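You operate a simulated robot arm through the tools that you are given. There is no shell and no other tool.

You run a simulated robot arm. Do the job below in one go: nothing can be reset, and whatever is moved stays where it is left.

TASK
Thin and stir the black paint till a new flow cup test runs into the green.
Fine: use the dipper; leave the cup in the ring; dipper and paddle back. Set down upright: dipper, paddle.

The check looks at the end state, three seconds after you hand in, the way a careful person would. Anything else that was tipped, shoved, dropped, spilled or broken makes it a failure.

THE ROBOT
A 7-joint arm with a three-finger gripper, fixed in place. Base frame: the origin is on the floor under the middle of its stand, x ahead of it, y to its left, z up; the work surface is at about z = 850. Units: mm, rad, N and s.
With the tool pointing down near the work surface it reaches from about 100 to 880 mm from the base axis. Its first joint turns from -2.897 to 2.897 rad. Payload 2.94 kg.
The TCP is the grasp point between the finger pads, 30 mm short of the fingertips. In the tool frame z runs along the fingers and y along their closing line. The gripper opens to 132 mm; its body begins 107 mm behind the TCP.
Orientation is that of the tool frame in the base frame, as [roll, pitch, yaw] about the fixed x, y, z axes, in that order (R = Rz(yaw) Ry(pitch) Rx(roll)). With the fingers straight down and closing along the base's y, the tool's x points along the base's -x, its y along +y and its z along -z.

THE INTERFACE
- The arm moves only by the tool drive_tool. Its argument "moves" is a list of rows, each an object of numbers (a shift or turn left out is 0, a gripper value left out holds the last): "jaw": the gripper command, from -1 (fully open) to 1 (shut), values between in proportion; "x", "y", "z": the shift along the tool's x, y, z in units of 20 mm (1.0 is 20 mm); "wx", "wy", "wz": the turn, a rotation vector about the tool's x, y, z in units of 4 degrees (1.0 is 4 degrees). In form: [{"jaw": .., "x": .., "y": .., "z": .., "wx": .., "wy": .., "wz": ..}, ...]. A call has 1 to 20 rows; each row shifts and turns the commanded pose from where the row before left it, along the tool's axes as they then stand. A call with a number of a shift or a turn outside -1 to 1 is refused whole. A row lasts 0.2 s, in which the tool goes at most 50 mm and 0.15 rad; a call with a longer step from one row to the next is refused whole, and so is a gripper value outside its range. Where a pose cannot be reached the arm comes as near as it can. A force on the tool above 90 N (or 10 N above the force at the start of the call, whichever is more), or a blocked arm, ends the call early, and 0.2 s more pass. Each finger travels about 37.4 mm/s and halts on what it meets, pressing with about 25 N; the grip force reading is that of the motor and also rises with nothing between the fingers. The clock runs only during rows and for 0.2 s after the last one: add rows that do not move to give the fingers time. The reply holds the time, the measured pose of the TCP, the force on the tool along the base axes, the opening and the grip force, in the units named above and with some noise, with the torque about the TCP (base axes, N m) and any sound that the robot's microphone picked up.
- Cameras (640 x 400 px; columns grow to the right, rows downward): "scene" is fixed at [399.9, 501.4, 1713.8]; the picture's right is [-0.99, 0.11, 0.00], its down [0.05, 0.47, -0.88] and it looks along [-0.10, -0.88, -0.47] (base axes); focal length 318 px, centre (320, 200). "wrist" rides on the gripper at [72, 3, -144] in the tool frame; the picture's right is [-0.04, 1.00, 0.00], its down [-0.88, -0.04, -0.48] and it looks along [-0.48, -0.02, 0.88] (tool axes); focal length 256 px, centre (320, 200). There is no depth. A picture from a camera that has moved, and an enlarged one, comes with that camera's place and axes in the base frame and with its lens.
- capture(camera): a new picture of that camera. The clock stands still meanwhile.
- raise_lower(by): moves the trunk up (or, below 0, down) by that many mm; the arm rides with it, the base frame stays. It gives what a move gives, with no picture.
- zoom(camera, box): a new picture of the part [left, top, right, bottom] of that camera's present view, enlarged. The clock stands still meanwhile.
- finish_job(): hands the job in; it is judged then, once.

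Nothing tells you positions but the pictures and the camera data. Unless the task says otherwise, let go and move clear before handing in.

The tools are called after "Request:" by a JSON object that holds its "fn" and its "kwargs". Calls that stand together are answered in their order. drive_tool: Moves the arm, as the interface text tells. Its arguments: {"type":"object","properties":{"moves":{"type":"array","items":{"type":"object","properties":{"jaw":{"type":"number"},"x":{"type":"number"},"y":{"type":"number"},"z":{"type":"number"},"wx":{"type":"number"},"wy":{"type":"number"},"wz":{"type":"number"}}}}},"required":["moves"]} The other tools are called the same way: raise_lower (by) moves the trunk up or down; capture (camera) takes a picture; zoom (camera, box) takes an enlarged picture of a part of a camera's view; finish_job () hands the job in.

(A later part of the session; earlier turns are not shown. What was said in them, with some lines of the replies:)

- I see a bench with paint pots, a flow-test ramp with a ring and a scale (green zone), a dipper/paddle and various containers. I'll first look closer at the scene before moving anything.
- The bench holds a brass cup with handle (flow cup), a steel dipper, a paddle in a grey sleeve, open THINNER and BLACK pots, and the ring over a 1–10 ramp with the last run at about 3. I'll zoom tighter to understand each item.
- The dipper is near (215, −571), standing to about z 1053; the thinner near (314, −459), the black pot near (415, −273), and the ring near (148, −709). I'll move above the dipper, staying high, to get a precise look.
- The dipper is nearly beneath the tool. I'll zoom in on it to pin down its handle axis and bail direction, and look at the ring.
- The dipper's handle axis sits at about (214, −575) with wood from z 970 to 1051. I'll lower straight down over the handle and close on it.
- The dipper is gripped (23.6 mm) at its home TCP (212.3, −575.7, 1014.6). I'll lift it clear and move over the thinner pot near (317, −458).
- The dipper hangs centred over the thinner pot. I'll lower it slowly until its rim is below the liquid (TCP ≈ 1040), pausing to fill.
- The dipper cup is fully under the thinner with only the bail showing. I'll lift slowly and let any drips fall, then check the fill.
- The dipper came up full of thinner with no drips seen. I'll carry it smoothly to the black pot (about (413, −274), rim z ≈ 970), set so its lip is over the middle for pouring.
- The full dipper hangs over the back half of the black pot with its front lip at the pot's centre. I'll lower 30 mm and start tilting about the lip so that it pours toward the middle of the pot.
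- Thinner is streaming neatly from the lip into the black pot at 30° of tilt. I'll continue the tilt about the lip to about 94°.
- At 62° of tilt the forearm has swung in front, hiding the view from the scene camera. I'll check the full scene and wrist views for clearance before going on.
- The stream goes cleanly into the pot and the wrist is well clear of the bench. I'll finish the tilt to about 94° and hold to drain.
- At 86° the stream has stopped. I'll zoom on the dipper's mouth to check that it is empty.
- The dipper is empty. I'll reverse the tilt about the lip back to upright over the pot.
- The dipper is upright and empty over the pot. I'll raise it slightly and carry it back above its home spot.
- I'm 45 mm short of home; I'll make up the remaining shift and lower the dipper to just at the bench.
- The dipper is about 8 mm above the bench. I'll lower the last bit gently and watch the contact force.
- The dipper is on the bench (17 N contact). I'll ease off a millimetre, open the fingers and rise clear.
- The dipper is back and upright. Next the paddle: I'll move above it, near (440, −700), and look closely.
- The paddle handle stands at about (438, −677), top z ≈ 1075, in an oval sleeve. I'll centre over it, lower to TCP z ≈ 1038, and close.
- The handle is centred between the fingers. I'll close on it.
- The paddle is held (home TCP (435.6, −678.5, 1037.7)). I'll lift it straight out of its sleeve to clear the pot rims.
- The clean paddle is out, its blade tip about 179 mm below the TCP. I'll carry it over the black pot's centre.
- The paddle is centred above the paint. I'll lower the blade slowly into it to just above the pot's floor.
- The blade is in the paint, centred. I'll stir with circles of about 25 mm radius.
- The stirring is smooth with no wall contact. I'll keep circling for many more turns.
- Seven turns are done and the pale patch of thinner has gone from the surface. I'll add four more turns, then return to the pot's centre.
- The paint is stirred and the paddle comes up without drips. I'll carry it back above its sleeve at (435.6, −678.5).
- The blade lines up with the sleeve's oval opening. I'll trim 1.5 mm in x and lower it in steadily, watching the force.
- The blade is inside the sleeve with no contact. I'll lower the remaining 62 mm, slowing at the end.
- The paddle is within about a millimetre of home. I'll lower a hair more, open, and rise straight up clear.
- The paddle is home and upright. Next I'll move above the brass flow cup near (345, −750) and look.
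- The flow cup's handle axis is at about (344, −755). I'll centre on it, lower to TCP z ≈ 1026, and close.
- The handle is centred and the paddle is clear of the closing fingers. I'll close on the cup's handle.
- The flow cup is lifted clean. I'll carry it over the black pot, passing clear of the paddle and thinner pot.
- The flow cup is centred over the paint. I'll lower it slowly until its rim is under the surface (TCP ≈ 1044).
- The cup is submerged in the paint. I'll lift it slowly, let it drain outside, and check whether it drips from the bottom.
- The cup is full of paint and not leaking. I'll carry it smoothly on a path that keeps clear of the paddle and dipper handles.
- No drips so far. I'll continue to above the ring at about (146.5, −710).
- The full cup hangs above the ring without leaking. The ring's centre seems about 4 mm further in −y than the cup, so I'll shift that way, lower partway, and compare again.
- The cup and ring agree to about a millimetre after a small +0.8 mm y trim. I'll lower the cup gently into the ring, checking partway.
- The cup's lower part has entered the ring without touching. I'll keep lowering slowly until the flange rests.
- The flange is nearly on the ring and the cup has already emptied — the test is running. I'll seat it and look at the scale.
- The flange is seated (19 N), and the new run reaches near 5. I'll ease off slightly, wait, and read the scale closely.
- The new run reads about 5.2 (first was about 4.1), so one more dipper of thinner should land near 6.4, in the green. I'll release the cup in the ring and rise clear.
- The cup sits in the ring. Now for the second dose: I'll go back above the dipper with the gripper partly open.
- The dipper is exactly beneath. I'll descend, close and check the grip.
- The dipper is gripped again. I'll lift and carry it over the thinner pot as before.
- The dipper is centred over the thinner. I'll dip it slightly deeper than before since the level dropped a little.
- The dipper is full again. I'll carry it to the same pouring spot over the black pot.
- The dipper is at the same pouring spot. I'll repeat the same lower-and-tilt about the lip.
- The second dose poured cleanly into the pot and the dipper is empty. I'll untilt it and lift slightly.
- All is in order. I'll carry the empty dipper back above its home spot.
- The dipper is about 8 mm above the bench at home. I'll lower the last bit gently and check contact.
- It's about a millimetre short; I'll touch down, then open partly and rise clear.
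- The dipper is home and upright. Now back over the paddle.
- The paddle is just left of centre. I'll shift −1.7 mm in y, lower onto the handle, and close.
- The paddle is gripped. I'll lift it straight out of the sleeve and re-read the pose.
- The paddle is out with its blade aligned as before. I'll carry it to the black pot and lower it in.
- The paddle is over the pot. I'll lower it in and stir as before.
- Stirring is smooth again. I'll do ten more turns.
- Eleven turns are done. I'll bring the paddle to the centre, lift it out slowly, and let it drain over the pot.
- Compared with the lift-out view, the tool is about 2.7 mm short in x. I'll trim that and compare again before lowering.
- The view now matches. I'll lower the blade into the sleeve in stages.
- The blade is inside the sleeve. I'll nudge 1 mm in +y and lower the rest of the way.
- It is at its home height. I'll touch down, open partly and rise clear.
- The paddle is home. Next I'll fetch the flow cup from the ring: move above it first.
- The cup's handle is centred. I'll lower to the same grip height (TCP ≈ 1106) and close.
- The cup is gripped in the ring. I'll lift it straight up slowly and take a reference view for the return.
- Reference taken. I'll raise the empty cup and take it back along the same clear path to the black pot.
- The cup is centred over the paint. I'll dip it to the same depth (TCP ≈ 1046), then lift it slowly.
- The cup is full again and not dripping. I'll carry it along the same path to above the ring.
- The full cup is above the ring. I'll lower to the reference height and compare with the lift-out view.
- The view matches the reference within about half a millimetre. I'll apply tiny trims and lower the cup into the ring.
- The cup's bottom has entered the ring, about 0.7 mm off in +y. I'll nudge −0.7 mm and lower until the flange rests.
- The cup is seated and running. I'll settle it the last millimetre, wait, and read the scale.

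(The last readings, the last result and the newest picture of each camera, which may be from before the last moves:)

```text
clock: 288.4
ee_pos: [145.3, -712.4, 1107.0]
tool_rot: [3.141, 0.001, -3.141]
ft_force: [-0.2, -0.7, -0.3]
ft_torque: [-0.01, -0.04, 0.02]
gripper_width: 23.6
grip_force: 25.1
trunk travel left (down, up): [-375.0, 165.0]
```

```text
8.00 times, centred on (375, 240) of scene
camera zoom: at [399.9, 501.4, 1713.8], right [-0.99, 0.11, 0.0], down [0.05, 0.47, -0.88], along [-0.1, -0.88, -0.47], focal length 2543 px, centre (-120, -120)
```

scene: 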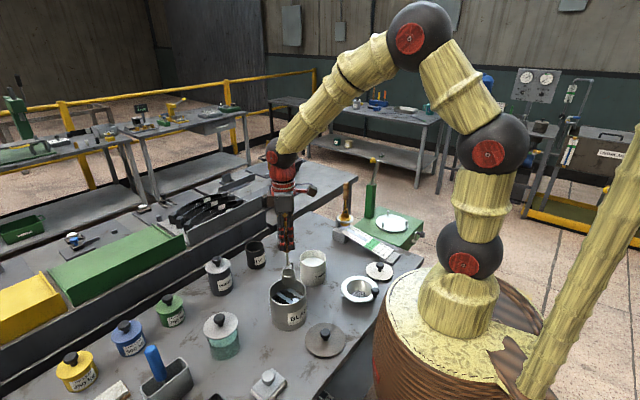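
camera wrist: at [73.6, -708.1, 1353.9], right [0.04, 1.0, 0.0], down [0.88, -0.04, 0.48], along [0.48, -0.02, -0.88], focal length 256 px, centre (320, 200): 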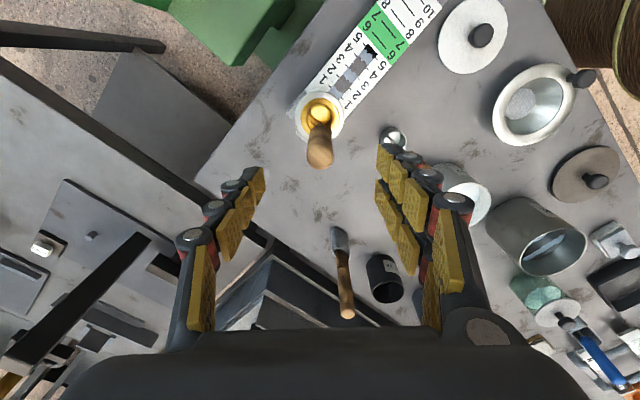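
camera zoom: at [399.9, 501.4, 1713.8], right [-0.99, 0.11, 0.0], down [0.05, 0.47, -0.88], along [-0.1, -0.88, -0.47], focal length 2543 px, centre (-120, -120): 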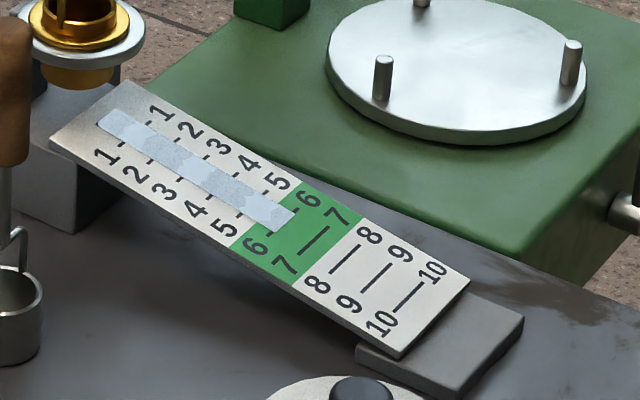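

The new run ends just past 6, inside the green band. I'll wait another two seconds to see it is settled, then release.

Request:
{"fn": "drive_tool", "kwargs": {"moves": [{"jaw": 1}, {}, {}, {}, {}, {}, {}, {}, {}, {}]}}

Request:
{"fn": "zoom", "kwargs": {"camera": "wrist", "box": [310, 0, 450, 110]}}

Request:
{"fn": "zoom", "kwargs": {"camera": "scene", "box": [330, 185, 390, 235]}}

```text
clock: 290.6
ee_pos: [146.2, -712.7, 1106.9]
tool_rot: [-3.141, 0.002, 3.141]
ft_force: [-0.5, -0.2, -0.1]
ft_torque: [-0.05, -0.04, -0.05]
gripper_width: 23.3
grip_force: 25.2
trunk travel left (down, up): [-375.0, 165.0]
```

```text
3.64 times, centred on (380, 55) of wrist
camera zoom: at [73.7, -708.7, 1250.4], right [0.04, 1.0, 0.0], down [0.88, -0.04, 0.48], along [0.48, -0.02, -0.88], focal length 931 px, centre (102, 727)
```

zoom: 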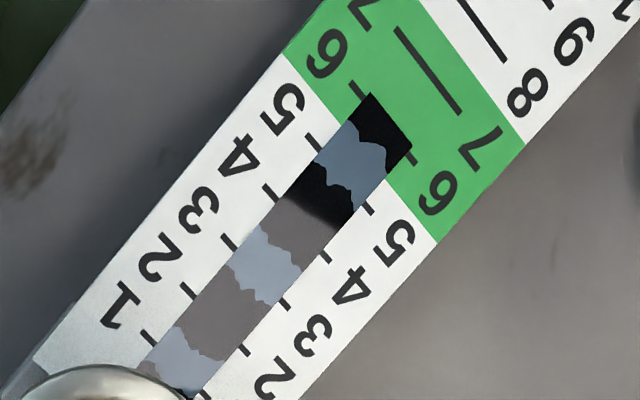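

```text
8.00 times, centred on (360, 210) of scene
camera zoom: at [399.9, 501.4, 1713.8], right [-0.99, 0.11, 0.0], down [0.05, 0.47, -0.88], along [-0.1, -0.88, -0.47], focal length 2543 px, centre (0, 120)
```

zoom: 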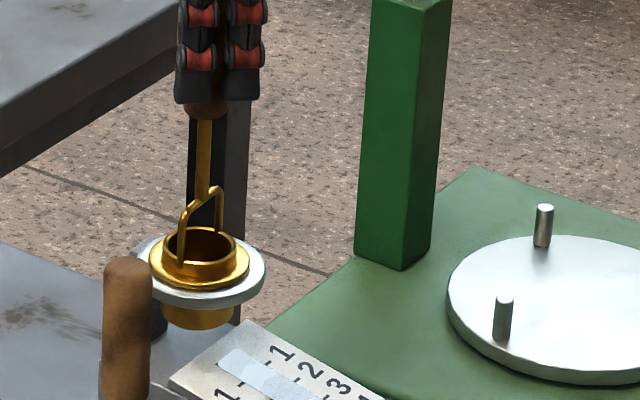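

The reading has settled just past 6, in the green, and the cup rests in the ring. I'll open and rise clear.

Request:
{"fn": "drive_tool", "kwargs": {"moves": [{"jaw": 1, "z": 0.03}, {}, {"jaw": 0.5}, {"jaw": 0.2}, {"jaw": -0.2}, {"jaw": -0.2}, {"jaw": -0.2}, {"jaw": -0.2}, {"jaw": -0.2}, {"z": -0.5}, {"z": -1}, {"z": -1}, {"z": -1}, {"z": -1}, {"z": -1}, {"z": -1}, {"z": -1}]}}

Request:
{"fn": "capture", "kwargs": {"camera": "scene"}}

Request:
{"fn": "capture", "kwargs": {"camera": "wrist"}}

Request:
{"fn": "zoom", "kwargs": {"camera": "scene", "box": [325, 175, 425, 270]}}

```text
clock: 294.2
ee_pos: [146.4, -712.9, 1256.5]
tool_rot: [-3.141, 0.001, -3.142]
ft_force: [0.3, -0.1, -0.7]
ft_torque: [-0.02, 0.0, 0.0]
gripper_width: 79.4
grip_force: 0.1
trunk travel left (down, up): [-375.0, 165.0]
```

```text
taken
```

scene: 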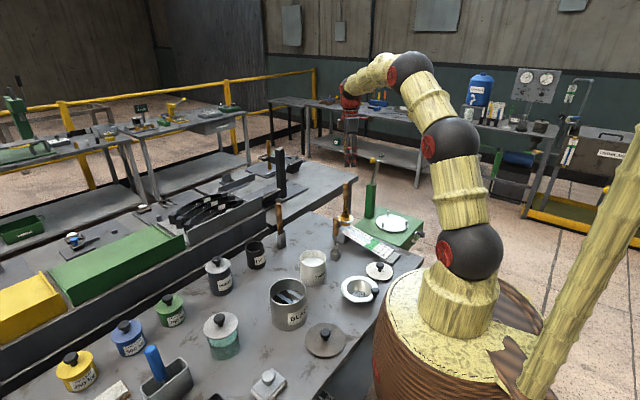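

```text
taken
camera wrist: at [73.0, -708.7, 1400.3], right [0.04, 1.0, 0.0], down [0.88, -0.04, 0.48], along [0.48, -0.02, -0.88], focal length 256 px, centre (320, 200)
```

wrist: 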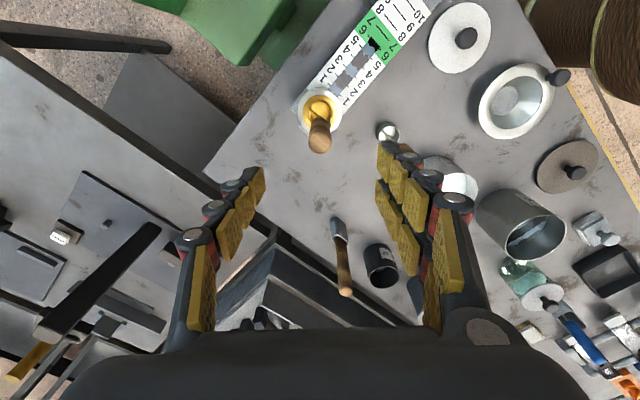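

```text
4.21 times, centred on (375, 222) of scene
camera zoom: at [399.9, 501.4, 1713.8], right [-0.99, 0.11, 0.0], down [0.05, 0.47, -0.88], along [-0.1, -0.88, -0.47], focal length 1338 px, centre (88, 105)
```

zoom: 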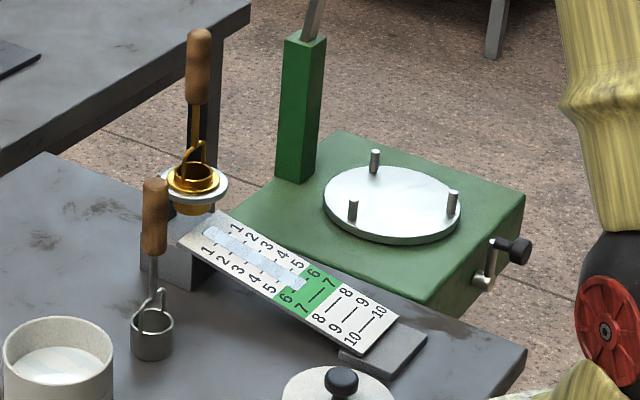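

The cup hangs in the ring with the run in the green, and dipper and paddle are back. I'll rise further clear and check the bench for spills before handing in.

Request:
{"fn": "drive_tool", "kwargs": {"moves": [{"jaw": -0.2, "z": -1, "y": 0.5}, {"z": -1, "y": 0.8}, {"z": -1, "y": 1}, {"y": 1}, {"y": 1}, {"y": 1}, {"y": 1}, {"y": 1}, {"y": 1}, {"y": 1}, {}, {}]}}

Request:
{"fn": "zoom", "kwargs": {"camera": "scene", "box": [190, 200, 430, 350]}}

Request:
{"fn": "capture", "kwargs": {"camera": "wrist"}}

Request:
{"fn": "zoom", "kwargs": {"camera": "wrist", "box": [160, 0, 460, 190]}}

```text
clock: 296.8
ee_pos: [145.8, -526.0, 1317.3]
tool_rot: [3.141, 0.001, 3.141]
ft_force: [0.7, 0.9, 0.3]
ft_torque: [0.01, 0.02, -0.02]
gripper_width: 79.3
grip_force: 0.0
trunk travel left (down, up): [-375.0, 165.0]
```

```text
2.67 times, centred on (310, 275) of scene
camera zoom: at [399.9, 501.4, 1713.8], right [-0.99, 0.11, 0.0], down [0.05, 0.47, -0.88], along [-0.1, -0.88, -0.47], focal length 848 px, centre (347, 0)
```

zoom: 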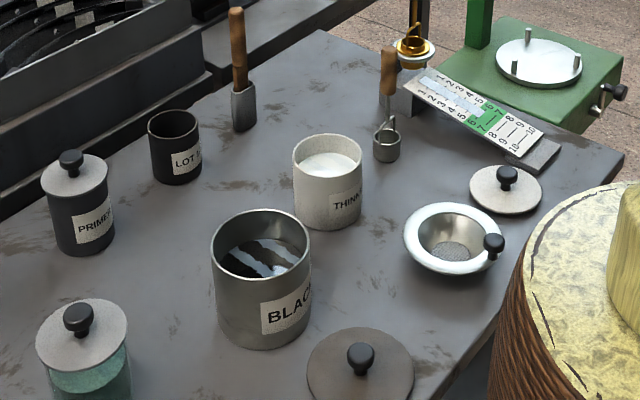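

```text
taken
camera wrist: at [73.1, -522.2, 1459.5], right [0.04, 1.0, 0.0], down [0.88, -0.04, 0.48], along [0.48, -0.02, -0.88], focal length 256 px, centre (320, 200)
```

wrist: 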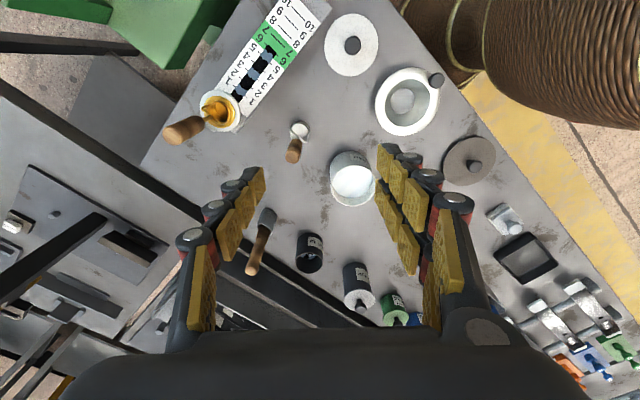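

```text
2.11 times, centred on (310, 95) of wrist
camera zoom: at [73.1, -522.2, 1459.5], right [0.04, 1.0, 0.0], down [0.88, -0.04, 0.48], along [0.48, -0.02, -0.88], focal length 539 px, centre (341, 421)
```

zoom: 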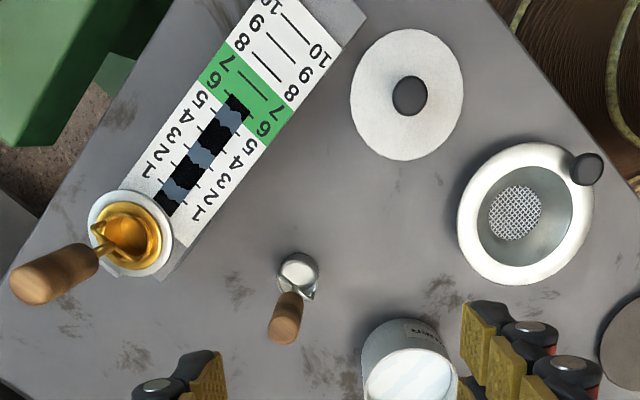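

The bench is clean with no spills. The flow cup is in the ring and its new run ends just past 6, in the green. The dipper and paddle stand upright at home and the gripper is empty and clear, so I'll hand the job in.

Request:
{"fn": "finish_job", "kwargs": {}}

```text
The job is handed in.
```

The black paint is thinned and stirred. The new flow cup test ends just past 6, inside the green band; the earlier run on the scale stopped at about 4.

- **Thinning:** I poured in two dippers of thinner, one at a time. A test after the first dipper read about 5.2, so I added the second.
- **Stirring:** I gave the paint eleven turns with the paddle after each dipper.
- **Putting back:** The flow cup is in the ring. The dipper is upright on its spot and the paddle upright in its sleeve, both within a millimetre or two of where they started.
- **Bench:** I saw no spills or drips in the final pictures. The gripper is empty and clear.

The job is handed in. I have not seen the result of the check.
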